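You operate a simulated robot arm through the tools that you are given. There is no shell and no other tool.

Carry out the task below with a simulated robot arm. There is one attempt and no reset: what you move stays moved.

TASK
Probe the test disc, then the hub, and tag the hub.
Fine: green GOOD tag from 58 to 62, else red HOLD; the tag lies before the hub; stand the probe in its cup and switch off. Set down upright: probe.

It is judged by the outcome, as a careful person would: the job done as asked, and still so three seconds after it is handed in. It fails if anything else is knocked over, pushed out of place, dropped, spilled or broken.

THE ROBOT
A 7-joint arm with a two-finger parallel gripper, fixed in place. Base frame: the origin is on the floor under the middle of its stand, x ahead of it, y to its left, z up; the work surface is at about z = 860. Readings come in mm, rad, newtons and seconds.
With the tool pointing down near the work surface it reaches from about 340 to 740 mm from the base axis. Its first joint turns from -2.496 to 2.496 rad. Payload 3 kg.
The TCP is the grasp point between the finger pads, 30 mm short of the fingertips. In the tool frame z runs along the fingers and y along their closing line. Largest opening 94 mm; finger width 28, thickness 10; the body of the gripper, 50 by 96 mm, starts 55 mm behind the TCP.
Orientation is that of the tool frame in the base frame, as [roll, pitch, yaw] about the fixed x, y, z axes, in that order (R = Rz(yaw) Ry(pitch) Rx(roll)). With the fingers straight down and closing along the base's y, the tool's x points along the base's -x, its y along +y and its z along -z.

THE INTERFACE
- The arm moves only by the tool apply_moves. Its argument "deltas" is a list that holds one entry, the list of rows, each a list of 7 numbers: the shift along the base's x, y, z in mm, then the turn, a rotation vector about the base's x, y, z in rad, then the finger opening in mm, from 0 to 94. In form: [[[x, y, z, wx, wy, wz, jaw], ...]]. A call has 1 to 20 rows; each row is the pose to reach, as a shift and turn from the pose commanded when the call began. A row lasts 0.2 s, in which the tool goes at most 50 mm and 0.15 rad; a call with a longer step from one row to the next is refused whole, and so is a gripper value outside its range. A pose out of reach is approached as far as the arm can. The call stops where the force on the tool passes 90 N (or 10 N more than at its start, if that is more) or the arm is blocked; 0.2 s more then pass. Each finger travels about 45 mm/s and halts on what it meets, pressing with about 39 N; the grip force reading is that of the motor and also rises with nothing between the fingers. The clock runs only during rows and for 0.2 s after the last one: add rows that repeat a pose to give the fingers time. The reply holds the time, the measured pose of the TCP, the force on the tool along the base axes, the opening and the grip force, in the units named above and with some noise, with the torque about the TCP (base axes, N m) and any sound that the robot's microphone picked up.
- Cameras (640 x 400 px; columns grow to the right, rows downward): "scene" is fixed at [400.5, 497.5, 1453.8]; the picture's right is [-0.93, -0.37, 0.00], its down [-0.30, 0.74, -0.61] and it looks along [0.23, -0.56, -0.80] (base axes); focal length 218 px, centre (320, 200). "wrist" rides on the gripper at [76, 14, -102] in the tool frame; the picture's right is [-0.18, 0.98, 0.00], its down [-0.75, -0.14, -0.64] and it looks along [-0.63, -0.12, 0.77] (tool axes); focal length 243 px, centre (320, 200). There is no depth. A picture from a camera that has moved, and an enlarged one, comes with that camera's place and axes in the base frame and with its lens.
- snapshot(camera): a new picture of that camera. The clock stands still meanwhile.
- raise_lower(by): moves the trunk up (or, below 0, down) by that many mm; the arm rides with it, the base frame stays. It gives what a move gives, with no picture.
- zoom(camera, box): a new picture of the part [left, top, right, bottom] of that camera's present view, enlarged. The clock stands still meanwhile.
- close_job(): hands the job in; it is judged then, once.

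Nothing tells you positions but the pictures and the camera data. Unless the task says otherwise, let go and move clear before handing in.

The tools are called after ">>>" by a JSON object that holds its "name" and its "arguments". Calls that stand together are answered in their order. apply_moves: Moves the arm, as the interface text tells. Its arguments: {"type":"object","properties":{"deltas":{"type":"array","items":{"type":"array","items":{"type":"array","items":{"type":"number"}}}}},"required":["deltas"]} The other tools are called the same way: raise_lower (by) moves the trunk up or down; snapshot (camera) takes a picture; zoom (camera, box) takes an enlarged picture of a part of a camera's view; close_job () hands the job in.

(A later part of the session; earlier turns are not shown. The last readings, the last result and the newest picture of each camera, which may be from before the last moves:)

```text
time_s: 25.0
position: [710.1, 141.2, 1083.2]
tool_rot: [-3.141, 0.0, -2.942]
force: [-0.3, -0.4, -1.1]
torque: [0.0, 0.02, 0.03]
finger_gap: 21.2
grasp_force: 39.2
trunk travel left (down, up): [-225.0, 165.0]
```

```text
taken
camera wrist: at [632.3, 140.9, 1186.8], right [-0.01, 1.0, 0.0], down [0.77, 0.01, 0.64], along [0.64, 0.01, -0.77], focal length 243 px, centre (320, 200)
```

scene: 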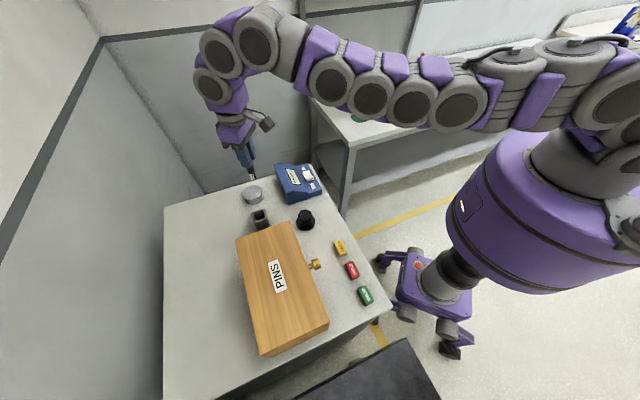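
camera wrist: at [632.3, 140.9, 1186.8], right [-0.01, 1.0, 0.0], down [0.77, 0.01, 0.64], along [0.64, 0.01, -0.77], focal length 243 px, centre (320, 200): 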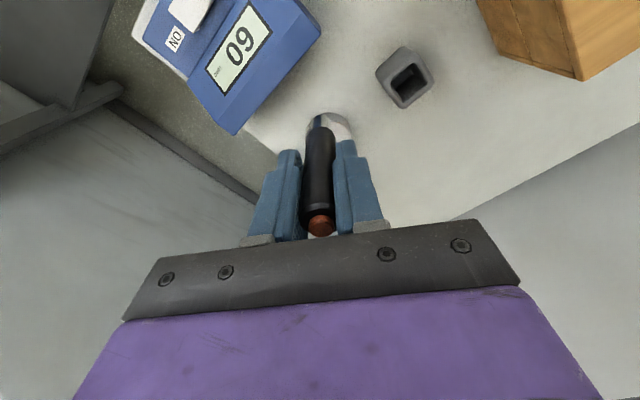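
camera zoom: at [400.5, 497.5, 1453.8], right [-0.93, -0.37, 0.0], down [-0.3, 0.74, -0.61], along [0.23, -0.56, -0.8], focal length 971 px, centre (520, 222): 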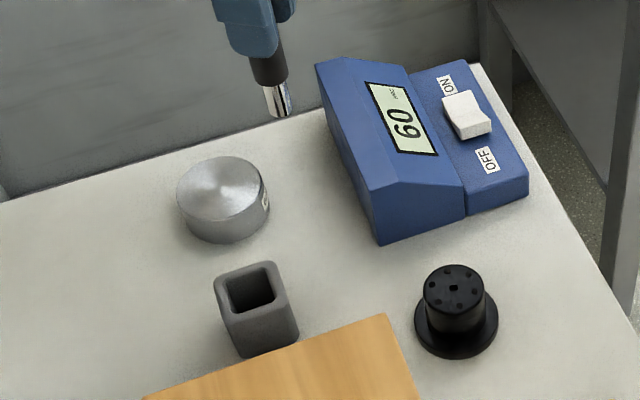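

The display holds 60 and the disc hasn't moved. Next I'll carry the probe above the hub.

>>> {"name": "apply_moves", "arguments": {"deltas": [[[-27, 9, 0, 0, 0, 0, 5], [-54, 18, 0, 0, 0, 0, 5], [-81, 27, 0, 0, 0, 0, 5], [-108, 35, 0, 0, 0, 0, 5], [-134, 44, 0, 0, 0, 0, 5], [-134, 44, 0, 0, 0, 0, 5], [-134, 44, 0, 0, 0, 0, 5]]]}}

>>> {"name": "snapshot", "arguments": {"camera": "wrist"}}

>>> {"name": "snapshot", "arguments": {"camera": "scene"}}

```text
time_s: 26.6
position: [575.5, 184.5, 1080.1]
tool_rot: [-3.141, 0.002, -2.939]
force: [-0.1, -1.0, -1.5]
torque: [-0.01, -0.01, 0.01]
finger_gap: 21.1
grasp_force: 39.0
trunk travel left (down, up): [-225.0, 165.0]
```

```text
taken
camera wrist: at [497.9, 185.0, 1183.4], right [-0.02, 1.0, 0.0], down [0.77, 0.01, 0.64], along [0.64, 0.01, -0.77], focal length 243 px, centre (320, 200)
```

wrist: 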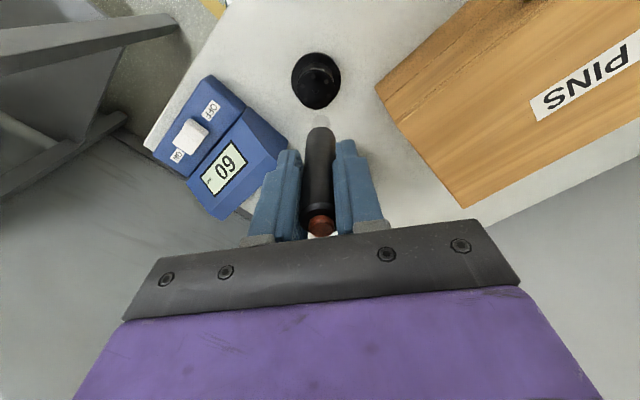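

```text
taken
```

scene: 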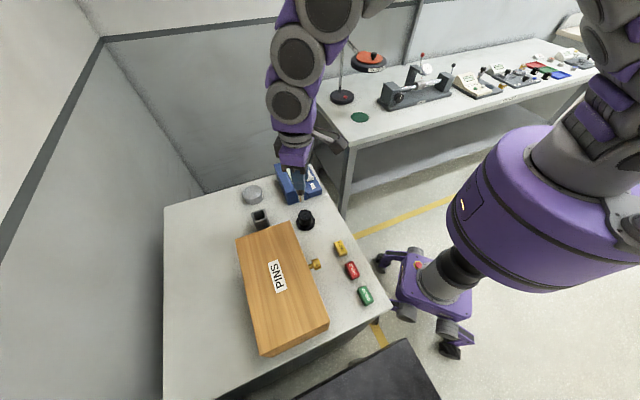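

The display is visible from the wrist camera here too. I'll zoom in on the hub to place the tip on its top face.

>>> {"name": "zoom", "arguments": {"camera": "wrist", "box": [260, 40, 380, 140]}}

>>> {"name": "zoom", "arguments": {"camera": "scene", "box": [275, 180, 335, 235]}}

```text
4.00 times, centred on (320, 90) of wrist
camera zoom: at [497.9, 185.0, 1183.4], right [-0.02, 1.0, 0.0], down [0.77, 0.01, 0.64], along [0.64, 0.01, -0.77], focal length 970 px, centre (320, 640)
```

zoom: 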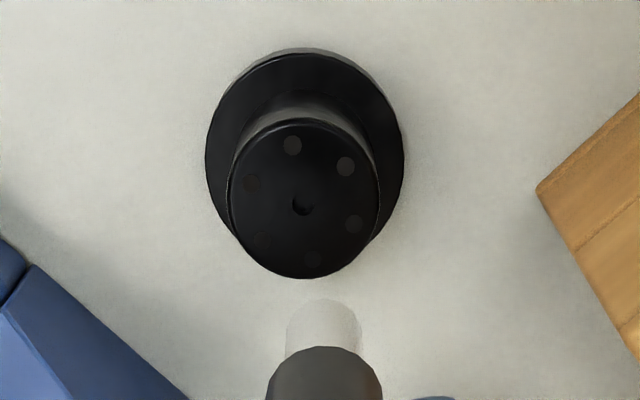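

```text
7.27 times, centred on (305, 208) of scene
camera zoom: at [400.5, 497.5, 1453.8], right [-0.93, -0.37, 0.0], down [-0.3, 0.74, -0.61], along [0.23, -0.56, -0.8], focal length 1589 px, centre (429, 146)
```

zoom: 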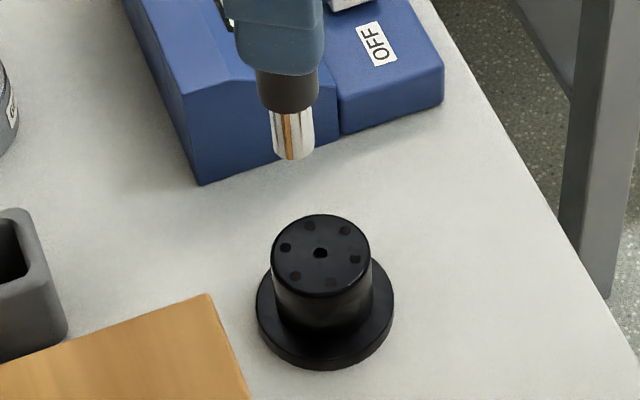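

The hub's top is about Ø40 at z≈914, with its centre a few mm from the tool axis. I'll aim between the centre hole and the ring of holes, and descend to just above the surface.

>>> {"name": "apply_moves", "arguments": {"deltas": [[[-8.8, -3, 0, 0, 0, 0, 5], [-8.8, -3, -20, 0, 0, 0, 5], [-8.8, -3, -40, 0, 0, 0, 5], [-8.8, -3, -52, 0, 0, 0, 5], [-8.8, -3, -52, 0, 0, 0, 5]]]}}

>>> {"name": "zoom", "arguments": {"camera": "wrist", "box": [260, 40, 380, 140]}}

>>> {"name": "zoom", "arguments": {"camera": "scene", "box": [275, 180, 335, 235]}}

```text
time_s: 27.8
position: [568.9, 183.3, 1029.6]
tool_rot: [-3.139, -0.001, -2.939]
force: [-0.2, 0.2, -1.2]
torque: [-0.01, 0.0, 0.01]
finger_gap: 20.8
grasp_force: 38.6
trunk travel left (down, up): [-225.0, 165.0]
```

```text
4.00 times, centred on (320, 90) of wrist
camera zoom: at [491.3, 183.9, 1131.8], right [-0.02, 1.0, 0.0], down [0.77, 0.01, 0.64], along [0.64, 0.01, -0.77], focal length 970 px, centre (320, 640)
```

zoom: 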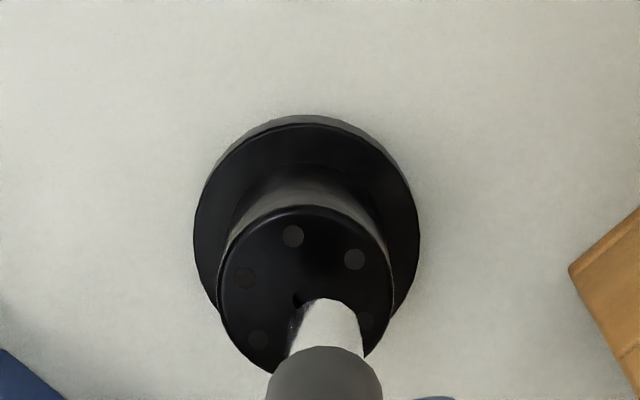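

```text
7.27 times, centred on (305, 208) of scene
camera zoom: at [400.5, 497.5, 1453.8], right [-0.93, -0.37, 0.0], down [-0.3, 0.74, -0.61], along [0.23, -0.56, -0.8], focal length 1589 px, centre (429, 146)
```

zoom: 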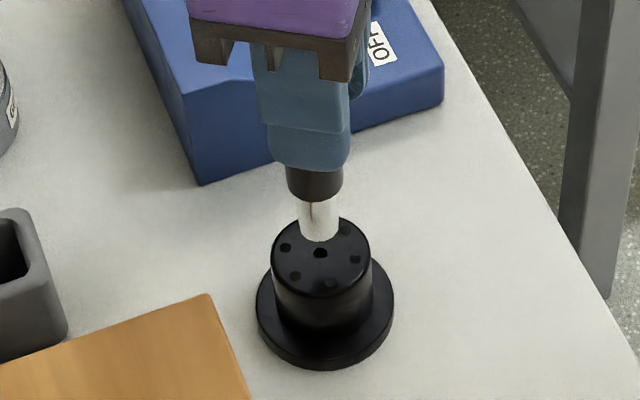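

The tip is over the hub's face. I'll lower it gently, watching force.

>>> {"name": "apply_moves", "arguments": {"deltas": [[[0, 0, -4, 0, 0, 0, 5], [0, 0, -8, 0, 0, 0, 5], [0, 0, -11, 0, 0, 0, 5], [0, 0, -13, 0, 0, 0, 5], [0, 0, -13, 0, 0, 0, 5]]]}}

>>> {"name": "zoom", "arguments": {"camera": "scene", "box": [275, 180, 335, 235]}}

>>> {"name": "snapshot", "arguments": {"camera": "wrist"}}

```text
time_s: 29.0
position: [568.8, 183.7, 1015.9]
tool_rot: [-3.141, -0.001, -2.941]
force: [-0.4, -0.3, 0.4]
torque: [-0.02, 0.01, 0.01]
finger_gap: 20.9
grasp_force: 39.2
trunk travel left (down, up): [-225.0, 165.0]
```

```text
7.27 times, centred on (305, 208) of scene
camera zoom: at [400.5, 497.5, 1453.8], right [-0.93, -0.37, 0.0], down [-0.3, 0.74, -0.61], along [0.23, -0.56, -0.8], focal length 1589 px, centre (429, 146)
```

zoom: 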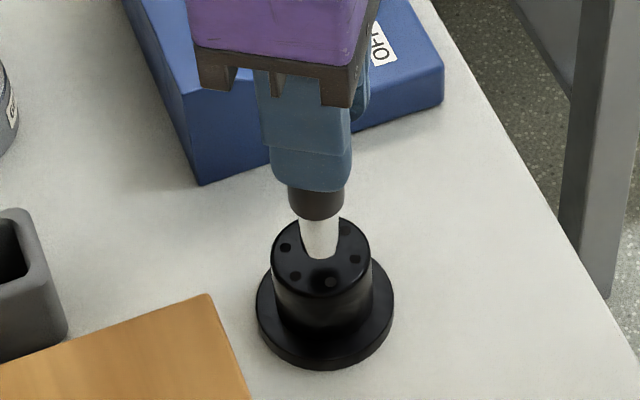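

```text
taken
camera wrist: at [491.4, 183.8, 1119.3], right [-0.01, 1.0, 0.0], down [0.77, 0.01, 0.64], along [0.64, 0.01, -0.77], focal length 243 px, centre (320, 200)
```

wrist: 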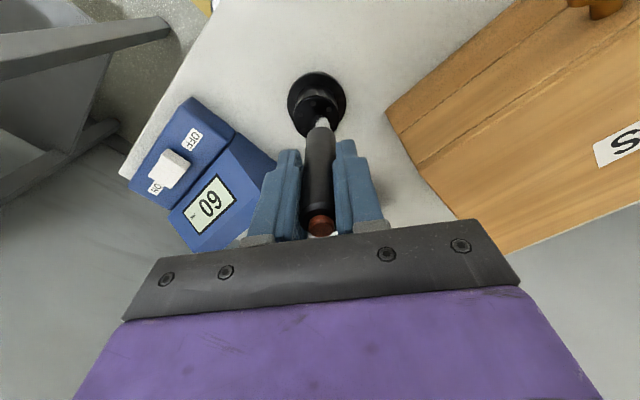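

Not yet in contact, and the display still shows the held 60. I'll continue in 1 mm steps.

>>> {"name": "apply_moves", "arguments": {"deltas": [[[0, 0, -1, 0, 0, 0, 5], [0, 0, -2, 0, 0, 0, 5], [0, 0, -3, 0, 0, 0, 5], [0, 0, -4, 0, 0, 0, 5], [0, 0, -4, 0, 0, 0, 5]]]}}

>>> {"name": "zoom", "arguments": {"camera": "wrist", "box": [120, 80, 360, 250]}}

```text
time_s: 30.2
position: [568.0, 183.3, 1012.0]
tool_rot: [3.142, 0.001, -2.939]
force: [-0.5, -0.5, -0.5]
torque: [0.0, 0.05, 0.02]
finger_gap: 20.3
grasp_force: 38.2
trunk travel left (down, up): [-225.0, 165.0]
```

```text
2.35 times, centred on (240, 165) of wrist
camera zoom: at [491.0, 183.2, 1115.6], right [-0.02, 1.0, 0.0], down [0.77, 0.01, 0.64], along [0.64, 0.01, -0.77], focal length 571 px, centre (508, 282)
```

zoom: 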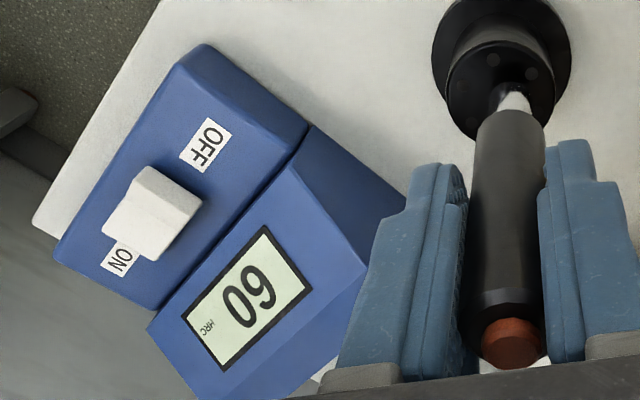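

>>> {"name": "apply_moves", "arguments": {"deltas": [[[0, 0, -1, 0, 0, 0, 5], [0, 0, -2, 0, 0, 0, 5], [0, 0, -3, 0, 0, 0, 5], [0, 0, -3, 0, 0, 0, 5]]]}}

>>> {"name": "zoom", "arguments": {"camera": "wrist", "box": [120, 80, 360, 250]}}

>>> {"name": "zoom", "arguments": {"camera": "scene", "box": [275, 180, 335, 235]}}

```text
time_s: 31.2
position: [568.9, 183.5, 1009.5]
tool_rot: [3.142, -0.001, -2.942]
force: [-0.4, -0.1, -1.4]
torque: [-0.02, -0.01, -0.02]
finger_gap: 20.8
grasp_force: 39.6
trunk travel left (down, up): [-225.0, 165.0]
```

```text
2.35 times, centred on (240, 165) of wrist
camera zoom: at [490.6, 183.5, 1113.0], right [-0.01, 1.0, 0.0], down [0.77, 0.01, 0.64], along [0.64, 0.01, -0.77], focal length 571 px, centre (508, 282)
```

zoom: 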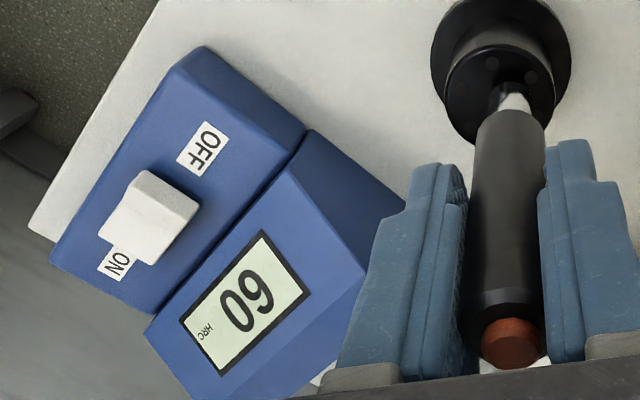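

```text
7.27 times, centred on (305, 208) of scene
camera zoom: at [400.5, 497.5, 1453.8], right [-0.93, -0.37, 0.0], down [-0.3, 0.74, -0.61], along [0.23, -0.56, -0.8], focal length 1589 px, centre (429, 146)
```

zoom: 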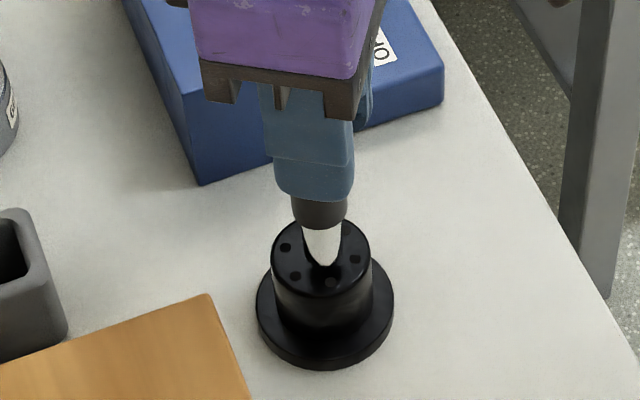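

The tip is within a few mm of the face, and I can see its reflection closing in. I'll continue down in 1 mm steps.

>>> {"name": "apply_moves", "arguments": {"deltas": [[[0, 0, -1, 0, 0, 0, 5], [0, 0, -2, 0, 0, 0, 5], [0, 0, -3, 0, 0, 0, 5], [0, 0, -3, 0, 0, 0, 5]]]}}

>>> {"name": "zoom", "arguments": {"camera": "wrist", "box": [120, 80, 360, 250]}}

```text
time_s: 32.2
position: [569.0, 182.2, 1007.2]
tool_rot: [-3.139, -0.002, -2.941]
force: [-0.3, 0.2, -1.1]
torque: [-0.03, 0.03, 0.02]
finger_gap: 20.9
grasp_force: 39.1
trunk travel left (down, up): [-225.0, 165.0]
```

```text
2.35 times, centred on (240, 165) of wrist
camera zoom: at [490.5, 183.2, 1110.0], right [-0.01, 1.0, 0.0], down [0.77, 0.01, 0.64], along [0.64, 0.01, -0.77], focal length 571 px, centre (508, 282)
```

zoom: 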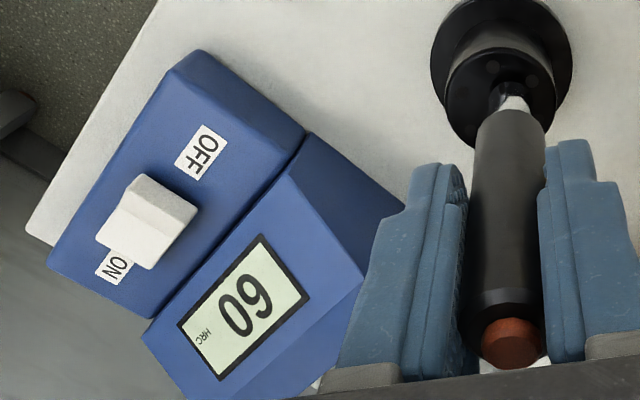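

>>> {"name": "apply_moves", "arguments": {"deltas": [[[0, 0, -1, 0, 0, 0, 5], [0, 0, -2, 0, 0, 0, 5], [0, 0, -3, 0, 0, 0, 5], [0, 0, -3, 0, 0, 0, 5]]]}}

>>> {"name": "zoom", "arguments": {"camera": "wrist", "box": [120, 80, 360, 250]}}

```text
time_s: 33.2
position: [568.4, 183.8, 1003.3]
tool_rot: [3.141, 0.001, -2.94]
force: [0.0, -0.1, -0.7]
torque: [-0.01, 0.02, 0.0]
finger_gap: 21.0
grasp_force: 39.1
trunk travel left (down, up): [-225.0, 165.0]
```

```text
2.35 times, centred on (240, 165) of wrist
camera zoom: at [490.8, 183.2, 1106.6], right [-0.01, 1.0, 0.0], down [0.77, 0.01, 0.64], along [0.64, 0.01, -0.77], focal length 571 px, centre (508, 282)
```

zoom: 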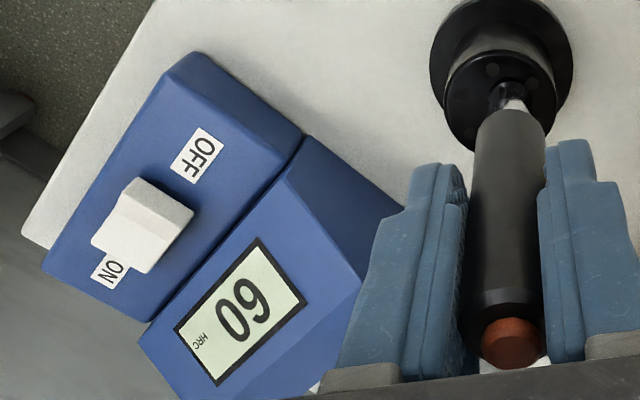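

Still no force. I'll keep lowering in 1 mm steps.

>>> {"name": "apply_moves", "arguments": {"deltas": [[[0, 0, -1, 0, 0, 0, 5], [0, 0, -2, 0, 0, 0, 5], [0, 0, -3, 0, 0, 0, 5], [0, 0, -3, 0, 0, 0, 5]]]}}

>>> {"name": "zoom", "arguments": {"camera": "wrist", "box": [120, 80, 360, 250]}}

>>> {"name": "zoom", "arguments": {"camera": "scene", "box": [275, 180, 335, 235]}}

```text
time_s: 34.2
position: [568.3, 182.6, 1000.9]
tool_rot: [3.14, 0.002, -2.941]
force: [-0.2, -0.8, 8.9]
torque: [-0.14, 0.01, -0.01]
finger_gap: 21.1
grasp_force: 38.9
trunk travel left (down, up): [-225.0, 165.0]
```

```text
2.35 times, centred on (240, 165) of wrist
camera zoom: at [490.9, 183.3, 1104.5], right [-0.01, 1.0, 0.0], down [0.77, 0.01, 0.64], along [0.64, 0.01, -0.77], focal length 571 px, centre (508, 282)
```

zoom: 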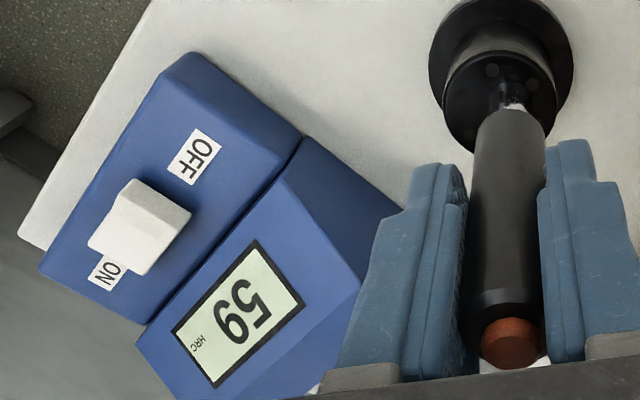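

```text
7.27 times, centred on (305, 208) of scene
camera zoom: at [400.5, 497.5, 1453.8], right [-0.93, -0.37, 0.0], down [-0.3, 0.74, -0.61], along [0.23, -0.56, -0.8], focal length 1589 px, centre (429, 146)
```

zoom: 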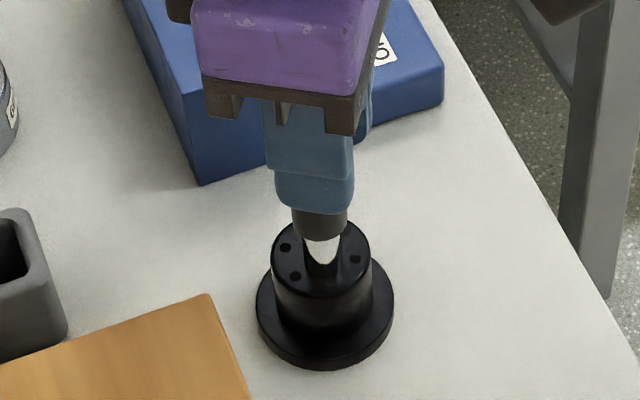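

Contact at about 9 N and the display changed. I'll read it closely, then lift and confirm from the scene camera.

>>> {"name": "zoom", "arguments": {"camera": "wrist", "box": [170, 170, 260, 250]}}

>>> {"name": "apply_moves", "arguments": {"deltas": [[[0, 0, 3, 0, 0, 0, 5], [0, 0, 20, 0, 0, 0, 5], [0, 0, 45, 0, 0, 0, 5], [0, 0, 70, 0, 0, 0, 5], [0, 0, 80, 0, 0, 0, 5]]]}}

>>> {"name": "zoom", "arguments": {"camera": "wrist", "box": [130, 50, 370, 210]}}

>>> {"name": "snapshot", "arguments": {"camera": "scene"}}

```text
5.00 times, centred on (215, 210) of wrist
camera zoom: at [490.9, 183.3, 1104.5], right [-0.01, 1.0, 0.0], down [0.77, 0.01, 0.64], along [0.64, 0.01, -0.77], focal length 1213 px, centre (845, 150)
```

zoom: 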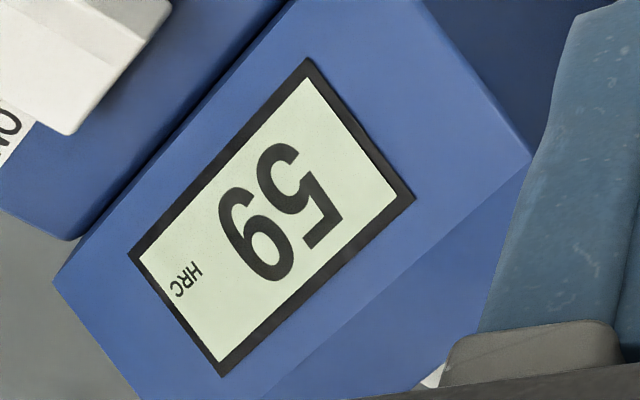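

```text
time_s: 35.4
position: [569.1, 184.9, 1078.5]
tool_rot: [3.139, 0.0, -2.94]
force: [0.3, 0.6, -1.0]
torque: [0.0, 0.01, 0.02]
finger_gap: 20.8
grasp_force: 39.1
trunk travel left (down, up): [-225.0, 165.0]
```

```text
2.50 times, centred on (250, 130) of wrist
camera zoom: at [491.4, 185.2, 1182.2], right [-0.01, 1.0, 0.0], down [0.77, 0.01, 0.64], along [0.64, 0.01, -0.77], focal length 606 px, centre (495, 375)
```

zoom: 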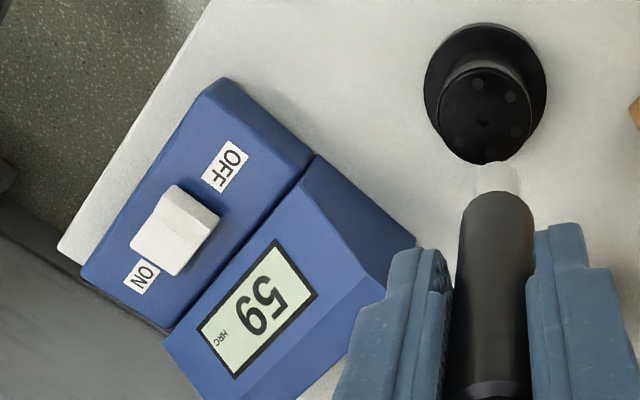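

```text
taken
```

scene: 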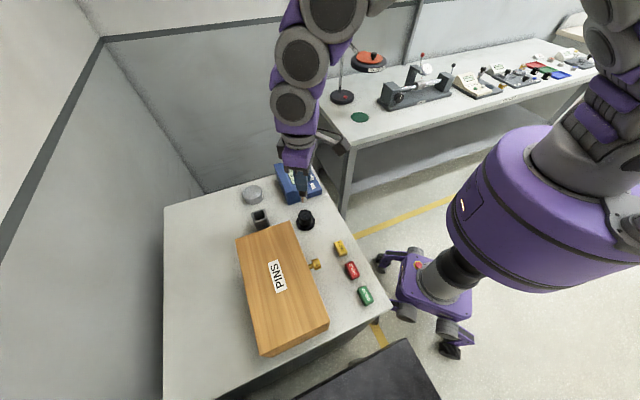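

The hub reads 59, which is in range, so it gets the green GOOD tag. Next I'll take the probe back above its cup.

>>> {"name": "apply_moves", "arguments": {"deltas": [[[22, 8, 0, 0, 0, 0.021, 5], [43, 16, 0, 0, 0, 0.043, 5], [64, 25, 0, 0, 0, 0.064, 5], [85, 33, 0, 0, 0, 0.085, 5], [107, 41, 0, 0, 0, 0.107, 5], [128, 49, 0, 0, 0, 0.128, 5], [128, 49, 0, 0, 0, 0.128, 5], [128, 49, 0, 0, 0, 0.128, 5]]]}}

>>> {"name": "zoom", "arguments": {"camera": "wrist", "box": [210, 50, 370, 180]}}

>>> {"name": "zoom", "arguments": {"camera": "scene", "box": [215, 145, 345, 235]}}

```text
time_s: 37.2
position: [696.8, 233.1, 1079.3]
tool_rot: [3.14, 0.002, -2.813]
force: [-0.3, 0.8, -0.2]
torque: [0.01, 0.01, -0.04]
finger_gap: 20.8
grasp_force: 38.9
trunk travel left (down, up): [-225.0, 165.0]
```

```text
3.08 times, centred on (290, 115) of wrist
camera zoom: at [620.2, 224.1, 1183.6], right [-0.14, 0.99, 0.0], down [0.76, 0.11, 0.64], along [0.64, 0.09, -0.77], focal length 746 px, centre (412, 462)
```

zoom: 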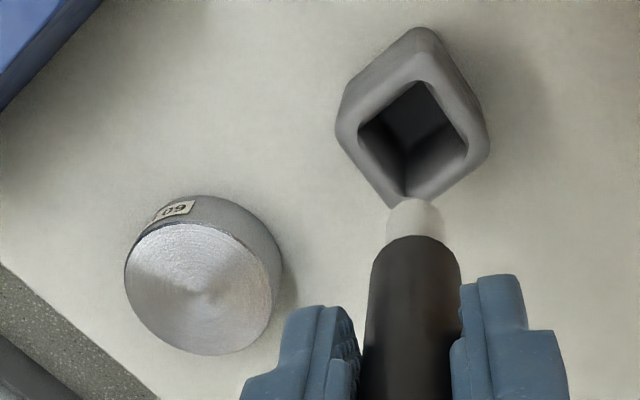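

```text
4.44 times, centred on (280, 190) of scene
camera zoom: at [400.5, 497.5, 1453.8], right [-0.93, -0.37, 0.0], down [-0.3, 0.74, -0.61], along [0.23, -0.56, -0.8], focal length 971 px, centre (498, 244)
```

zoom: 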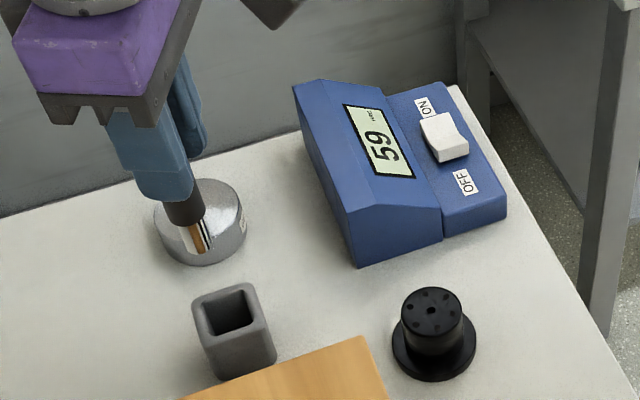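

The scene view confirms 59. The tool is back on the cup's axis, so I'll descend and check alignment as the tip reaches the rim.

>>> {"name": "apply_moves", "arguments": {"deltas": [[[0, 0, -20, 0, 0, 0, 5], [0, 0, -40, 0, 0, 0, 5], [0, 0, -55, 0, 0, 0, 5], [0, 0, -60, 0, 0, 0, 5], [0, 0, -60, 0, 0, 0, 5]]]}}

>>> {"name": "zoom", "arguments": {"camera": "wrist", "box": [260, 60, 380, 160]}}

>>> {"name": "zoom", "arguments": {"camera": "scene", "box": [230, 180, 290, 240]}}

```text
time_s: 38.4
position: [697.6, 232.5, 1022.4]
tool_rot: [3.141, 0.0, -2.814]
force: [0.7, -0.8, -1.7]
torque: [0.01, 0.01, 0.01]
finger_gap: 21.1
grasp_force: 38.7
trunk travel left (down, up): [-225.0, 165.0]
```

```text
4.00 times, centred on (320, 110) of wrist
camera zoom: at [620.1, 222.5, 1124.2], right [-0.14, 0.99, 0.0], down [0.76, 0.11, 0.64], along [0.64, 0.09, -0.77], focal length 970 px, centre (320, 560)
```

zoom: 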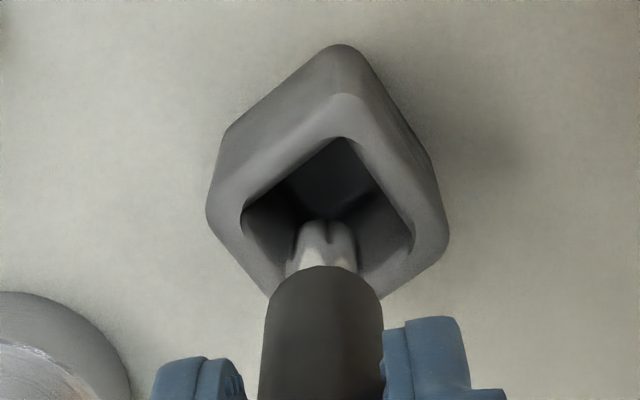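

```text
6.67 times, centred on (260, 210) of scene
camera zoom: at [400.5, 497.5, 1453.8], right [-0.93, -0.37, 0.0], down [-0.3, 0.74, -0.61], along [0.23, -0.56, -0.8], focal length 1456 px, centre (720, 133)
```

zoom: 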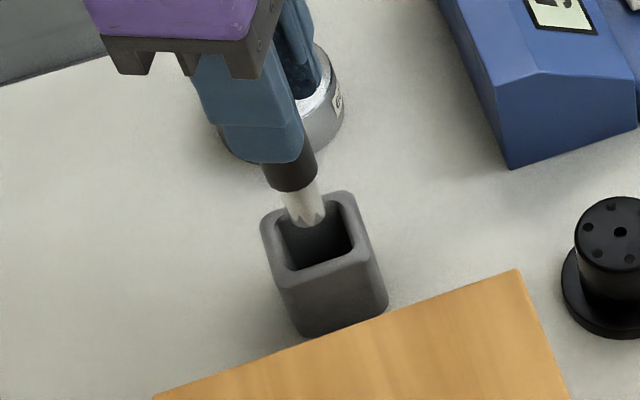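

The tip is centred over the cup opening. I'll lower it into the cup slowly.

>>> {"name": "apply_moves", "arguments": {"deltas": [[[0, 0, -8, 0, 0, 0, 5], [0, 0, -18, 0, 0, 0, 5], [0, 0, -28, 0, 0, 0, 5], [0, 0, -38, 0, 0, 0, 5], [0, 0, -46, 0, 0, 0, 5], [0, 0, -52, 0, 0, 0, 5], [0, 0, -54, 0, 0, 0, 5]]]}}

>>> {"name": "zoom", "arguments": {"camera": "wrist", "box": [240, 60, 400, 260]}}

>>> {"name": "zoom", "arguments": {"camera": "scene", "box": [230, 180, 290, 240]}}

```text
time_s: 40.0
position: [696.6, 232.3, 966.6]
tool_rot: [-3.139, 0.001, -2.814]
force: [-0.2, -0.9, -0.6]
torque: [-0.02, 0.01, 0.02]
finger_gap: 21.4
grasp_force: 39.0
trunk travel left (down, up): [-225.0, 165.0]
```

```text
2.00 times, centred on (320, 160) of wrist
camera zoom: at [620.4, 222.7, 1070.5], right [-0.14, 0.99, 0.0], down [0.76, 0.11, 0.64], along [0.64, 0.09, -0.77], focal length 485 px, centre (320, 280)
```

zoom: 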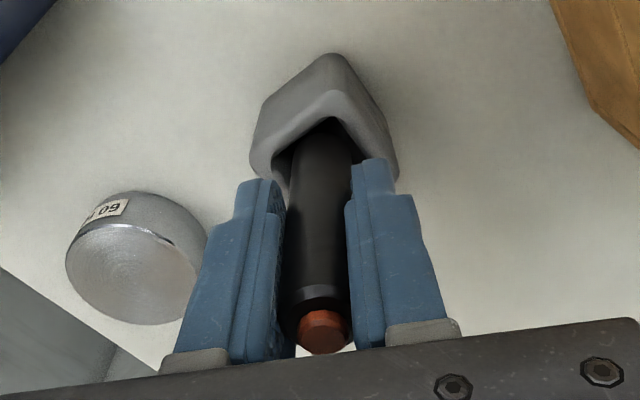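

```text
6.67 times, centred on (260, 210) of scene
camera zoom: at [400.5, 497.5, 1453.8], right [-0.93, -0.37, 0.0], down [-0.3, 0.74, -0.61], along [0.23, -0.56, -0.8], focal length 1456 px, centre (720, 133)
```

zoom: 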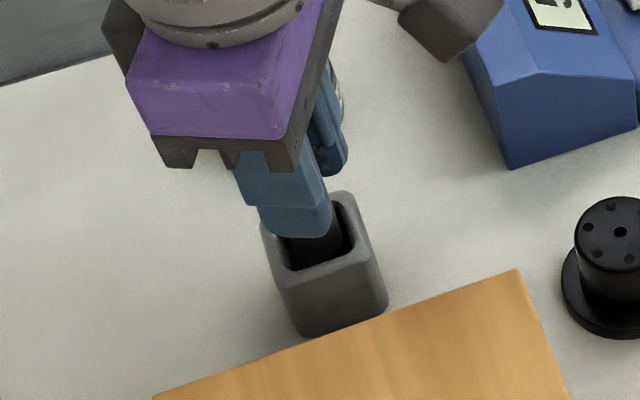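

The probe is inside the cup with no side load. I'll lower the last few mm until it seats.

>>> {"name": "apply_moves", "arguments": {"deltas": [[[0, 0, -1, 0, 0, 0, 5], [0, 0, -2, 0, 0, 0, 5], [0, 0, -3, 0, 0, 0, 5], [0, 0, -3, 0, 0, 0, 5]]]}}

```text
time_s: 41.0
position: [698.7, 232.2, 963.7]
tool_rot: [3.141, 0.0, -2.815]
force: [0.3, 0.3, -0.5]
torque: [0.0, 0.0, 0.02]
finger_gap: 20.9
grasp_force: 39.2
trunk travel left (down, up): [-225.0, 165.0]
```

>>> {"name": "apply_moves", "arguments": {"deltas": [[[0, 0, -1, 0, 0, 0, 5], [0, 0, -2, 0, 0, 0, 5], [0, 0, -2, 0, 0, 0, 5]]]}}

```text
time_s: 41.8
position: [698.7, 234.0, 960.7]
tool_rot: [-3.141, 0.0, -2.813]
force: [0.2, 0.0, -1.7]
torque: [0.01, -0.04, 0.0]
finger_gap: 20.8
grasp_force: 38.8
trunk travel left (down, up): [-225.0, 165.0]
```

>>> {"name": "apply_moves", "arguments": {"deltas": [[[0, 0, -1, 0, 0, 0, 5], [0, 0, -2, 0, 0, 0, 5], [0, 0, -2, 0, 0, 0, 5]]]}}

>>> {"name": "zoom", "arguments": {"camera": "scene", "box": [230, 180, 290, 240]}}

```text
time_s: 42.6
position: [697.7, 233.0, 960.6]
tool_rot: [3.141, 0.003, -2.814]
force: [-0.1, 0.6, 8.8]
torque: [0.03, 0.03, 0.0]
finger_gap: 21.1
grasp_force: 38.8
trunk travel left (down, up): [-225.0, 165.0]
```

```text
6.67 times, centred on (260, 210) of scene
camera zoom: at [400.5, 497.5, 1453.8], right [-0.93, -0.37, 0.0], down [-0.3, 0.74, -0.61], along [0.23, -0.56, -0.8], focal length 1456 px, centre (720, 133)
```

zoom: 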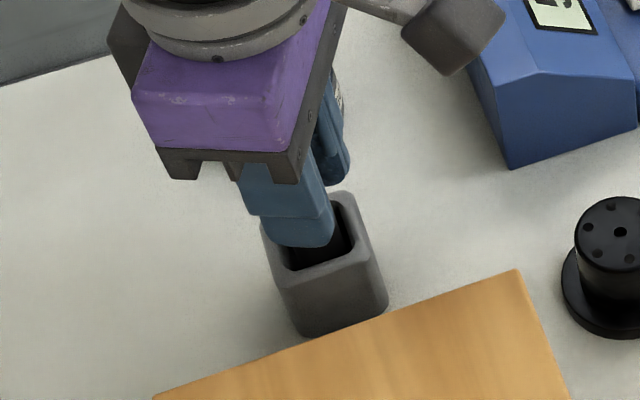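

The probe is seated with about 9 N on the cup floor. I'll open the fingers evenly and rise straight up.

>>> {"name": "apply_moves", "arguments": {"deltas": [[[0, 0, 0.5, 0, 0, 0, 15], [0, 0, 0.5, 0, 0, 0, 24], [0, 0, 0.5, 0, 0, 0, 36], [0, 0, 0.5, 0, 0, 0, 50], [0, 0, 0.5, 0, 0, 0, 60], [0, 0, 0.5, 0, 0, 0, 60], [0, 0, 20, 0, 0, 0, 60], [0, 0, 50, 0, 0, 0, 60], [0, 0, 80, 0, 0, 0, 60], [0, 0, 115, 0, 0, 0, 60], [0, 0, 115, 0, 0, 0, 60]]]}}

>>> {"name": "snapshot", "arguments": {"camera": "wrist"}}

>>> {"name": "zoom", "arguments": {"camera": "scene", "box": [215, 145, 345, 235]}}

```text
time_s: 45.0
position: [696.5, 232.4, 1073.9]
tool_rot: [3.14, -0.001, -2.814]
force: [-0.3, 0.8, 0.1]
torque: [-0.04, -0.05, 0.02]
finger_gap: 59.8
grasp_force: 0.1
trunk travel left (down, up): [-225.0, 165.0]
```

```text
taken
camera wrist: at [620.8, 221.5, 1176.8], right [-0.14, 0.99, 0.0], down [0.76, 0.11, 0.64], along [0.64, 0.09, -0.77], focal length 243 px, centre (320, 200)
```

wrist: 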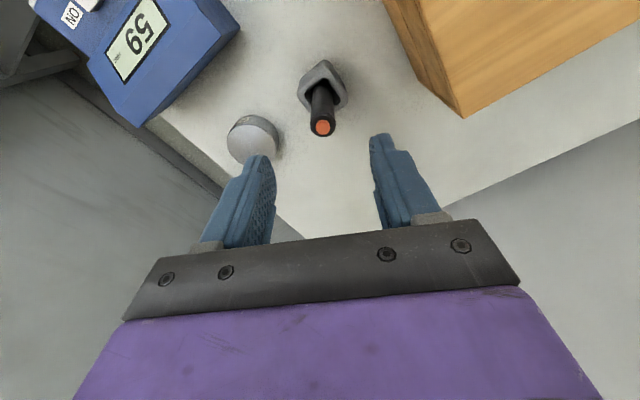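

```text
4.44 times, centred on (280, 190) of scene
camera zoom: at [400.5, 497.5, 1453.8], right [-0.93, -0.37, 0.0], down [-0.3, 0.74, -0.61], along [0.23, -0.56, -0.8], focal length 971 px, centre (498, 244)
```

zoom: 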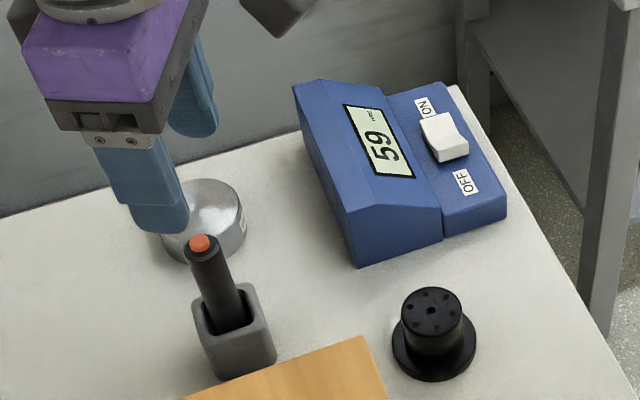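

The probe stands upright in its cup. Next I'll close the fingers and move above the rocker's OFF end to switch off.

>>> {"name": "apply_moves", "arguments": {"deltas": [[[-9, -25, 0, 0, 0, 0.057, 40], [-17, -49, 0, 0, 0, 0.114, 20], [-26, -74, 0, 0, 0, 0.171, 0], [-35, -99, 0, 0, 0, 0.228, 0], [-43, -123, 0, 0, 0, 0.285, 0], [-52, -148, 0, 0, 0, 0.342, 0], [-61, -173, 0, 0, 0, 0.4, 0], [-69.5, -197.4, 0, 0, 0, 0.457, 0], [-69.5, -197.4, -40, 0, 0, 0.457, 0], [-69.5, -197.4, -80, 0, 0, 0.457, 0], [-69.5, -197.4, -120, 0, 0, 0.457, 0], [-69.5, -197.4, -120, 0, 0, 0.457, 0]]]}}

>>> {"name": "zoom", "arguments": {"camera": "scene", "box": [262, 140, 338, 200]}}

>>> {"name": "snapshot", "arguments": {"camera": "wrist"}}

```text
time_s: 47.6
position: [624.2, 38.9, 954.9]
tool_rot: [3.14, 0.002, -2.356]
force: [-0.2, 0.2, 1.3]
torque: [0.01, 0.02, 0.0]
finger_gap: 0.4
grasp_force: 32.5
trunk travel left (down, up): [-225.0, 165.0]
```

```text
6.67 times, centred on (300, 170) of scene
camera zoom: at [400.5, 497.5, 1453.8], right [-0.93, -0.37, 0.0], down [-0.3, 0.74, -0.61], along [0.23, -0.56, -0.8], focal length 1456 px, centre (453, 400)
```

zoom: 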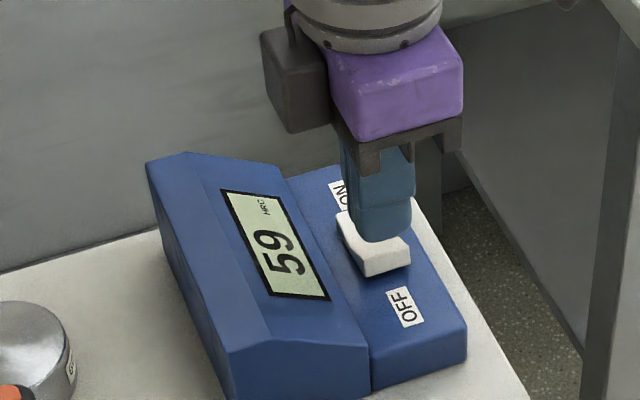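

```text
taken
camera wrist: at [560.2, -4.5, 1057.7], right [-0.56, 0.83, 0.0], down [0.63, 0.43, 0.64], along [0.53, 0.36, -0.77], focal length 243 px, centre (320, 200)
```

wrist: 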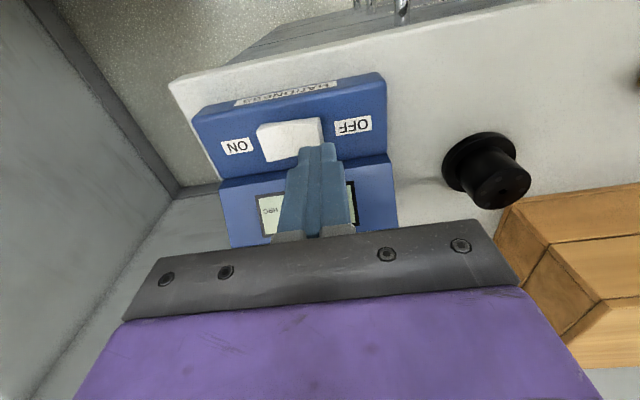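

The fingertips are over the OFF end but a few mm too far out. I'll shift toward the pivot by about 4 mm and descend.

>>> {"name": "apply_moves", "arguments": {"deltas": [[[2.5, -3, 0, 0, 0, 0, 0], [2.5, -3, -5, 0, 0, 0, 0], [2.5, -3, -10, 0, 0, 0, 0], [2.5, -3, -14, 0, 0, 0, 0], [2.5, -3, -14, 0, 0, 0, 0]]]}}

>>> {"name": "zoom", "arguments": {"camera": "scene", "box": [262, 140, 338, 200]}}

```text
time_s: 48.8
position: [628.6, 33.4, 941.2]
tool_rot: [3.141, -0.002, -2.356]
force: [-0.5, 0.8, -0.1]
torque: [0.03, -0.03, -0.03]
finger_gap: 0.0
grasp_force: 32.8
trunk travel left (down, up): [-225.0, 165.0]
```

```text
6.67 times, centred on (300, 170) of scene
camera zoom: at [400.5, 497.5, 1453.8], right [-0.93, -0.37, 0.0], down [-0.3, 0.74, -0.61], along [0.23, -0.56, -0.8], focal length 1456 px, centre (453, 400)
```

zoom: 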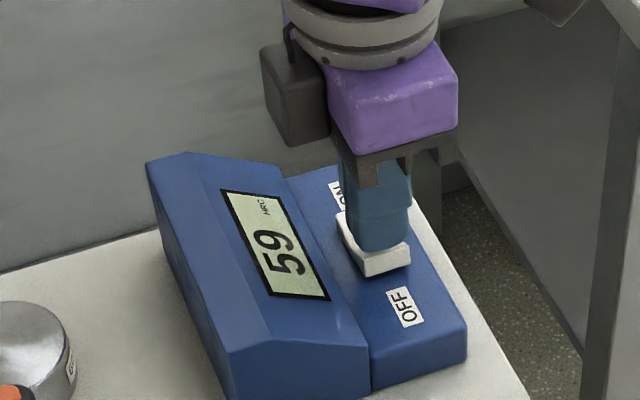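

Well positioned over the OFF half. I'll press down in small steps.

>>> {"name": "apply_moves", "arguments": {"deltas": [[[0, 0, -3, 0, 0, 0, 0], [0, 0, -6, 0, 0, 0, 0], [0, 0, -8, 0, 0, 0, 0], [0, 0, -10, 0, 0, 0, 0]]]}}

>>> {"name": "zoom", "arguments": {"camera": "scene", "box": [262, 140, 338, 200]}}

```text
time_s: 49.8
position: [627.6, 33.6, 932.2]
tool_rot: [3.141, 0.0, -2.357]
force: [-4.1, 3.5, 9.5]
torque: [0.05, 0.07, -0.02]
finger_gap: 0.1
grasp_force: 32.6
trunk travel left (down, up): [-225.0, 165.0]
```

```text
6.67 times, centred on (300, 170) of scene
camera zoom: at [400.5, 497.5, 1453.8], right [-0.93, -0.37, 0.0], down [-0.3, 0.74, -0.61], along [0.23, -0.56, -0.8], focal length 1456 px, centre (453, 400)
```

zoom: 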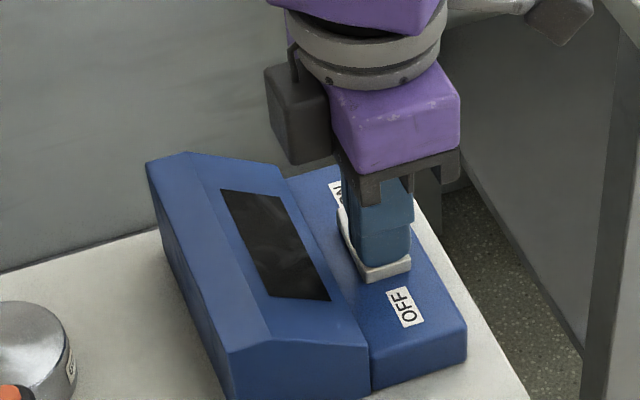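

The display has gone dark, so the meter is off. I'll lift clear, confirm the rocker stays, and then move over to the green GOOD tag.

>>> {"name": "apply_moves", "arguments": {"deltas": [[[0, 0, 10, 0, 0, 0, 0], [0, 0, 40, 0, 0, 0, 0], [0, 0, 80, 0, 0, 0, 0], [0, 0, 120, 0, 0, 0, 0], [-28, 29, 120, 0, 0, 0, 20], [-56, 58, 120, 0, 0, 0, 40], [-84, 87, 120, 0, 0, 0, 58], [-112, 116, 120, 0, 0, 0, 58], [-140, 145, 120, 0, 0, 0, 58], [-168, 174, 120, 0, 0, 0, 58], [-196, 203, 120, 0, 0, 0, 58], [-224, 232, 120, 0, 0, 0, 58], [-252, 261, 120, 0, 0, 0, 58], [-280, 290, 120, 0, 0, 0, 58], [-280, 290, 120, 0, 0, 0, 58], [-280, 290, 120, 0, 0, 0, 58]]]}}

>>> {"name": "snapshot", "arguments": {"camera": "wrist"}}

>>> {"name": "snapshot", "arguments": {"camera": "scene"}}

>>> {"name": "zoom", "arguments": {"camera": "scene", "box": [230, 150, 340, 240]}}

```text
time_s: 53.2
position: [348.3, 324.1, 1050.9]
tool_rot: [3.141, 0.0, -2.355]
force: [0.0, 0.7, -0.5]
torque: [0.03, -0.02, 0.01]
finger_gap: 58.0
grasp_force: 0.0
trunk travel left (down, up): [-225.0, 165.0]
```

```text
taken
camera wrist: at [284.9, 281.3, 1153.9], right [-0.56, 0.83, 0.0], down [0.63, 0.43, 0.64], along [0.53, 0.36, -0.77], focal length 243 px, centre (320, 200)
```

wrist: 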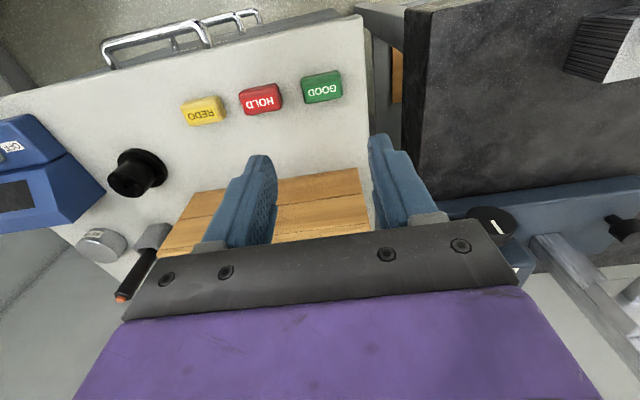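

```text
taken
```

scene: 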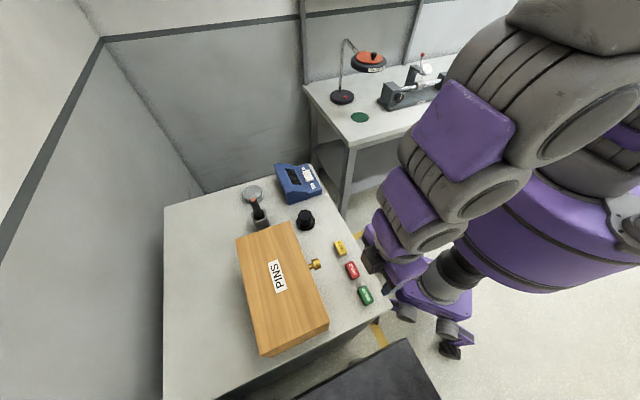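

```text
4.44 times, centred on (285, 195) of scene
camera zoom: at [400.5, 497.5, 1453.8], right [-0.93, -0.37, 0.0], down [-0.3, 0.74, -0.61], along [0.23, -0.56, -0.8], focal length 971 px, centre (476, 222)
```

zoom: 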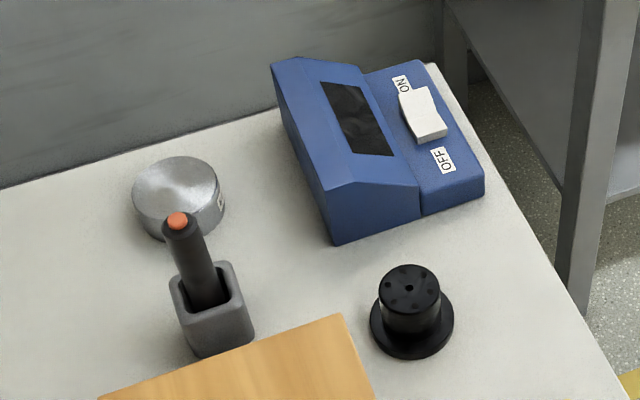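

All is as it was and the meter is off. I'll zoom in on the GOOD tag to align the grasp.

>>> {"name": "zoom", "arguments": {"camera": "wrist", "box": [230, 50, 390, 150]}}

```text
4.00 times, centred on (310, 100) of wrist
camera zoom: at [284.9, 281.3, 1153.9], right [-0.56, 0.83, 0.0], down [0.63, 0.43, 0.64], along [0.53, 0.36, -0.77], focal length 970 px, centre (360, 600)
```

zoom: 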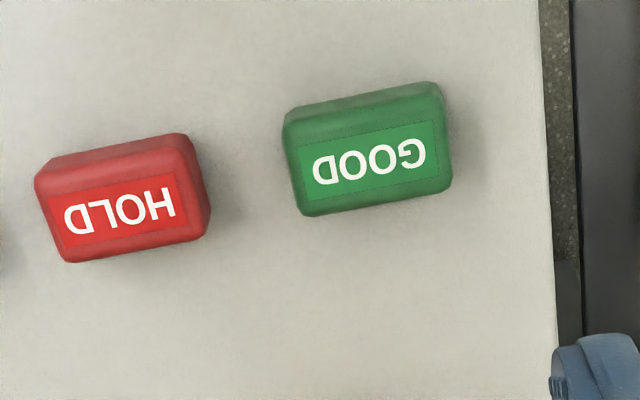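

The GOOD tag is about 45 mm long, centred some (-2.7, +1.7) mm from my axis, and its top is at z≈880. The gap to HOLD is about 20 mm, so I'll use a 54 mm opening and descend partway for a check.

>>> {"name": "apply_moves", "arguments": {"deltas": [[[-2.7, 1.7, 0, 0, 0, 0, 54], [-2.7, 1.7, -35, 0, 0, 0, 54], [-2.7, 1.7, -70, 0, 0, 0, 54], [-2.7, 1.7, -105, 0, 0, 0, 54], [-2.7, 1.7, -120, 0, 0, 0, 54], [-2.7, 1.7, -120, 0, 0, 0, 54]]]}}

>>> {"name": "snapshot", "arguments": {"camera": "wrist"}}

>>> {"name": "zoom", "arguments": {"camera": "wrist", "box": [220, 90, 420, 215]}}

>>> {"name": "zoom", "arguments": {"camera": "scene", "box": [320, 240, 400, 320]}}

```text
time_s: 54.6
position: [344.8, 322.7, 931.3]
tool_rot: [3.141, 0.002, -2.358]
force: [0.3, 0.1, -0.1]
torque: [0.01, -0.02, 0.0]
finger_gap: 53.8
grasp_force: 0.0
trunk travel left (down, up): [-225.0, 165.0]
```

```text
taken
camera wrist: at [280.9, 280.2, 1033.2], right [-0.56, 0.83, 0.0], down [0.63, 0.43, 0.64], along [0.53, 0.36, -0.77], focal length 243 px, centre (320, 200)
```

wrist: 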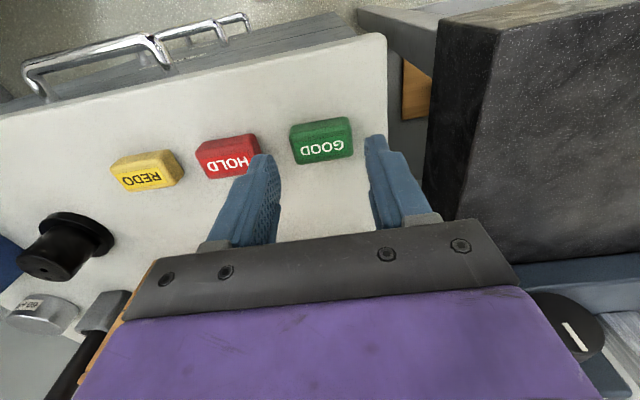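

```text
3.20 times, centred on (320, 152) of wrist
camera zoom: at [280.9, 280.2, 1033.2], right [-0.56, 0.83, 0.0], down [0.63, 0.43, 0.64], along [0.53, 0.36, -0.77], focal length 776 px, centre (320, 352)
```

zoom: 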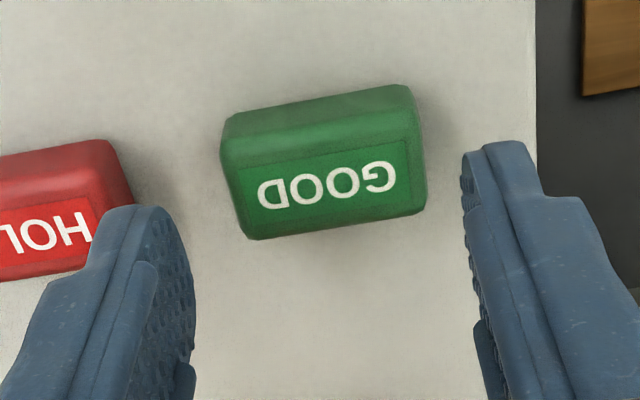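

```text
5.00 times, centred on (360, 280) of scene
camera zoom: at [400.5, 497.5, 1453.8], right [-0.93, -0.37, 0.0], down [-0.3, 0.74, -0.61], along [0.23, -0.56, -0.8], focal length 1092 px, centre (120, -200)
```

zoom: 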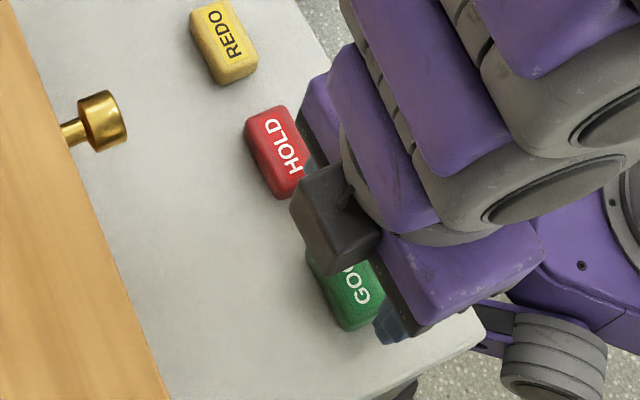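

Alignment is good; a small shift of (+1, +2.5) centres it. I'll descend so the fingertips stop about 5 mm above the table.

>>> {"name": "apply_moves", "arguments": {"deltas": [[[1, 2.5, 0, 0, 0, 0, 54], [1, 2.5, -10, 0, 0, 0, 54], [1, 2.5, -20, 0, 0, 0, 54], [1, 2.5, -28, 0, 0, 0, 54], [1, 2.5, -34, 0, 0, 0, 54], [1, 2.5, -34, 0, 0, 0, 54]]]}}

>>> {"name": "zoom", "arguments": {"camera": "wrist", "box": [220, 90, 420, 235]}}

```text
time_s: 56.0
position: [346.9, 326.0, 895.9]
tool_rot: [3.141, -0.001, -2.357]
force: [0.4, -0.5, -0.7]
torque: [-0.02, -0.01, 0.02]
finger_gap: 54.0
grasp_force: 0.1
trunk travel left (down, up): [-225.0, 165.0]
```

```text
2.76 times, centred on (320, 162) of wrist
camera zoom: at [283.2, 283.6, 999.2], right [-0.56, 0.83, 0.0], down [0.63, 0.43, 0.64], along [0.53, 0.36, -0.77], focal length 669 px, centre (320, 303)
```

zoom: 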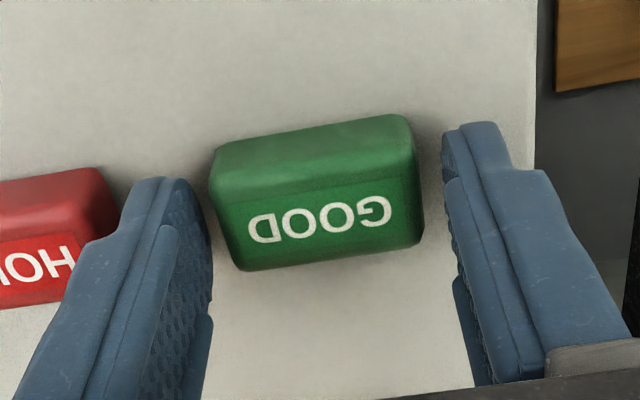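

The tag sits between the fingers with HOLD clear on the outside. I'll close gently on it.

>>> {"name": "apply_moves", "arguments": {"deltas": [[[0, 0, 0, 0, 0, 0, 49], [0, 0, 0, 0, 0, 0, 45], [0, 0, 0, 0, 0, 0, 41], [0, 0, 0, 0, 0, 0, 36], [0, 0, 0, 0, 0, 0, 36], [0, 0, 0, 0, 0, 0, 36]]]}}

>>> {"name": "zoom", "arguments": {"camera": "wrist", "box": [220, 90, 420, 235]}}

```text
time_s: 57.4
position: [345.8, 326.0, 896.9]
tool_rot: [3.138, -0.001, -2.355]
force: [0.2, 0.9, -0.1]
torque: [0.02, -0.04, -0.01]
finger_gap: 42.4
grasp_force: 39.2
trunk travel left (down, up): [-225.0, 165.0]
```

```text
2.76 times, centred on (320, 162) of wrist
camera zoom: at [283.1, 283.5, 999.3], right [-0.56, 0.83, 0.0], down [0.63, 0.43, 0.64], along [0.53, 0.36, -0.77], focal length 669 px, centre (320, 303)
```

zoom: 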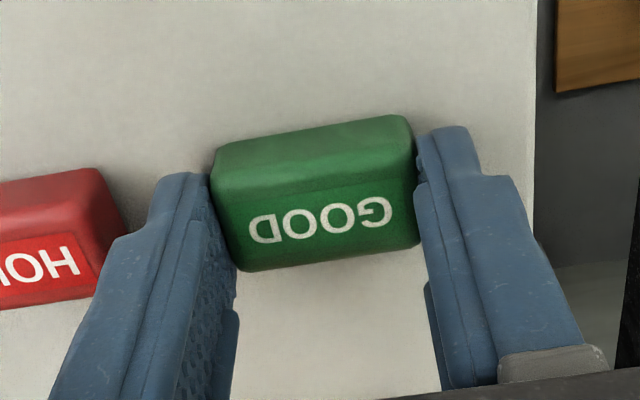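

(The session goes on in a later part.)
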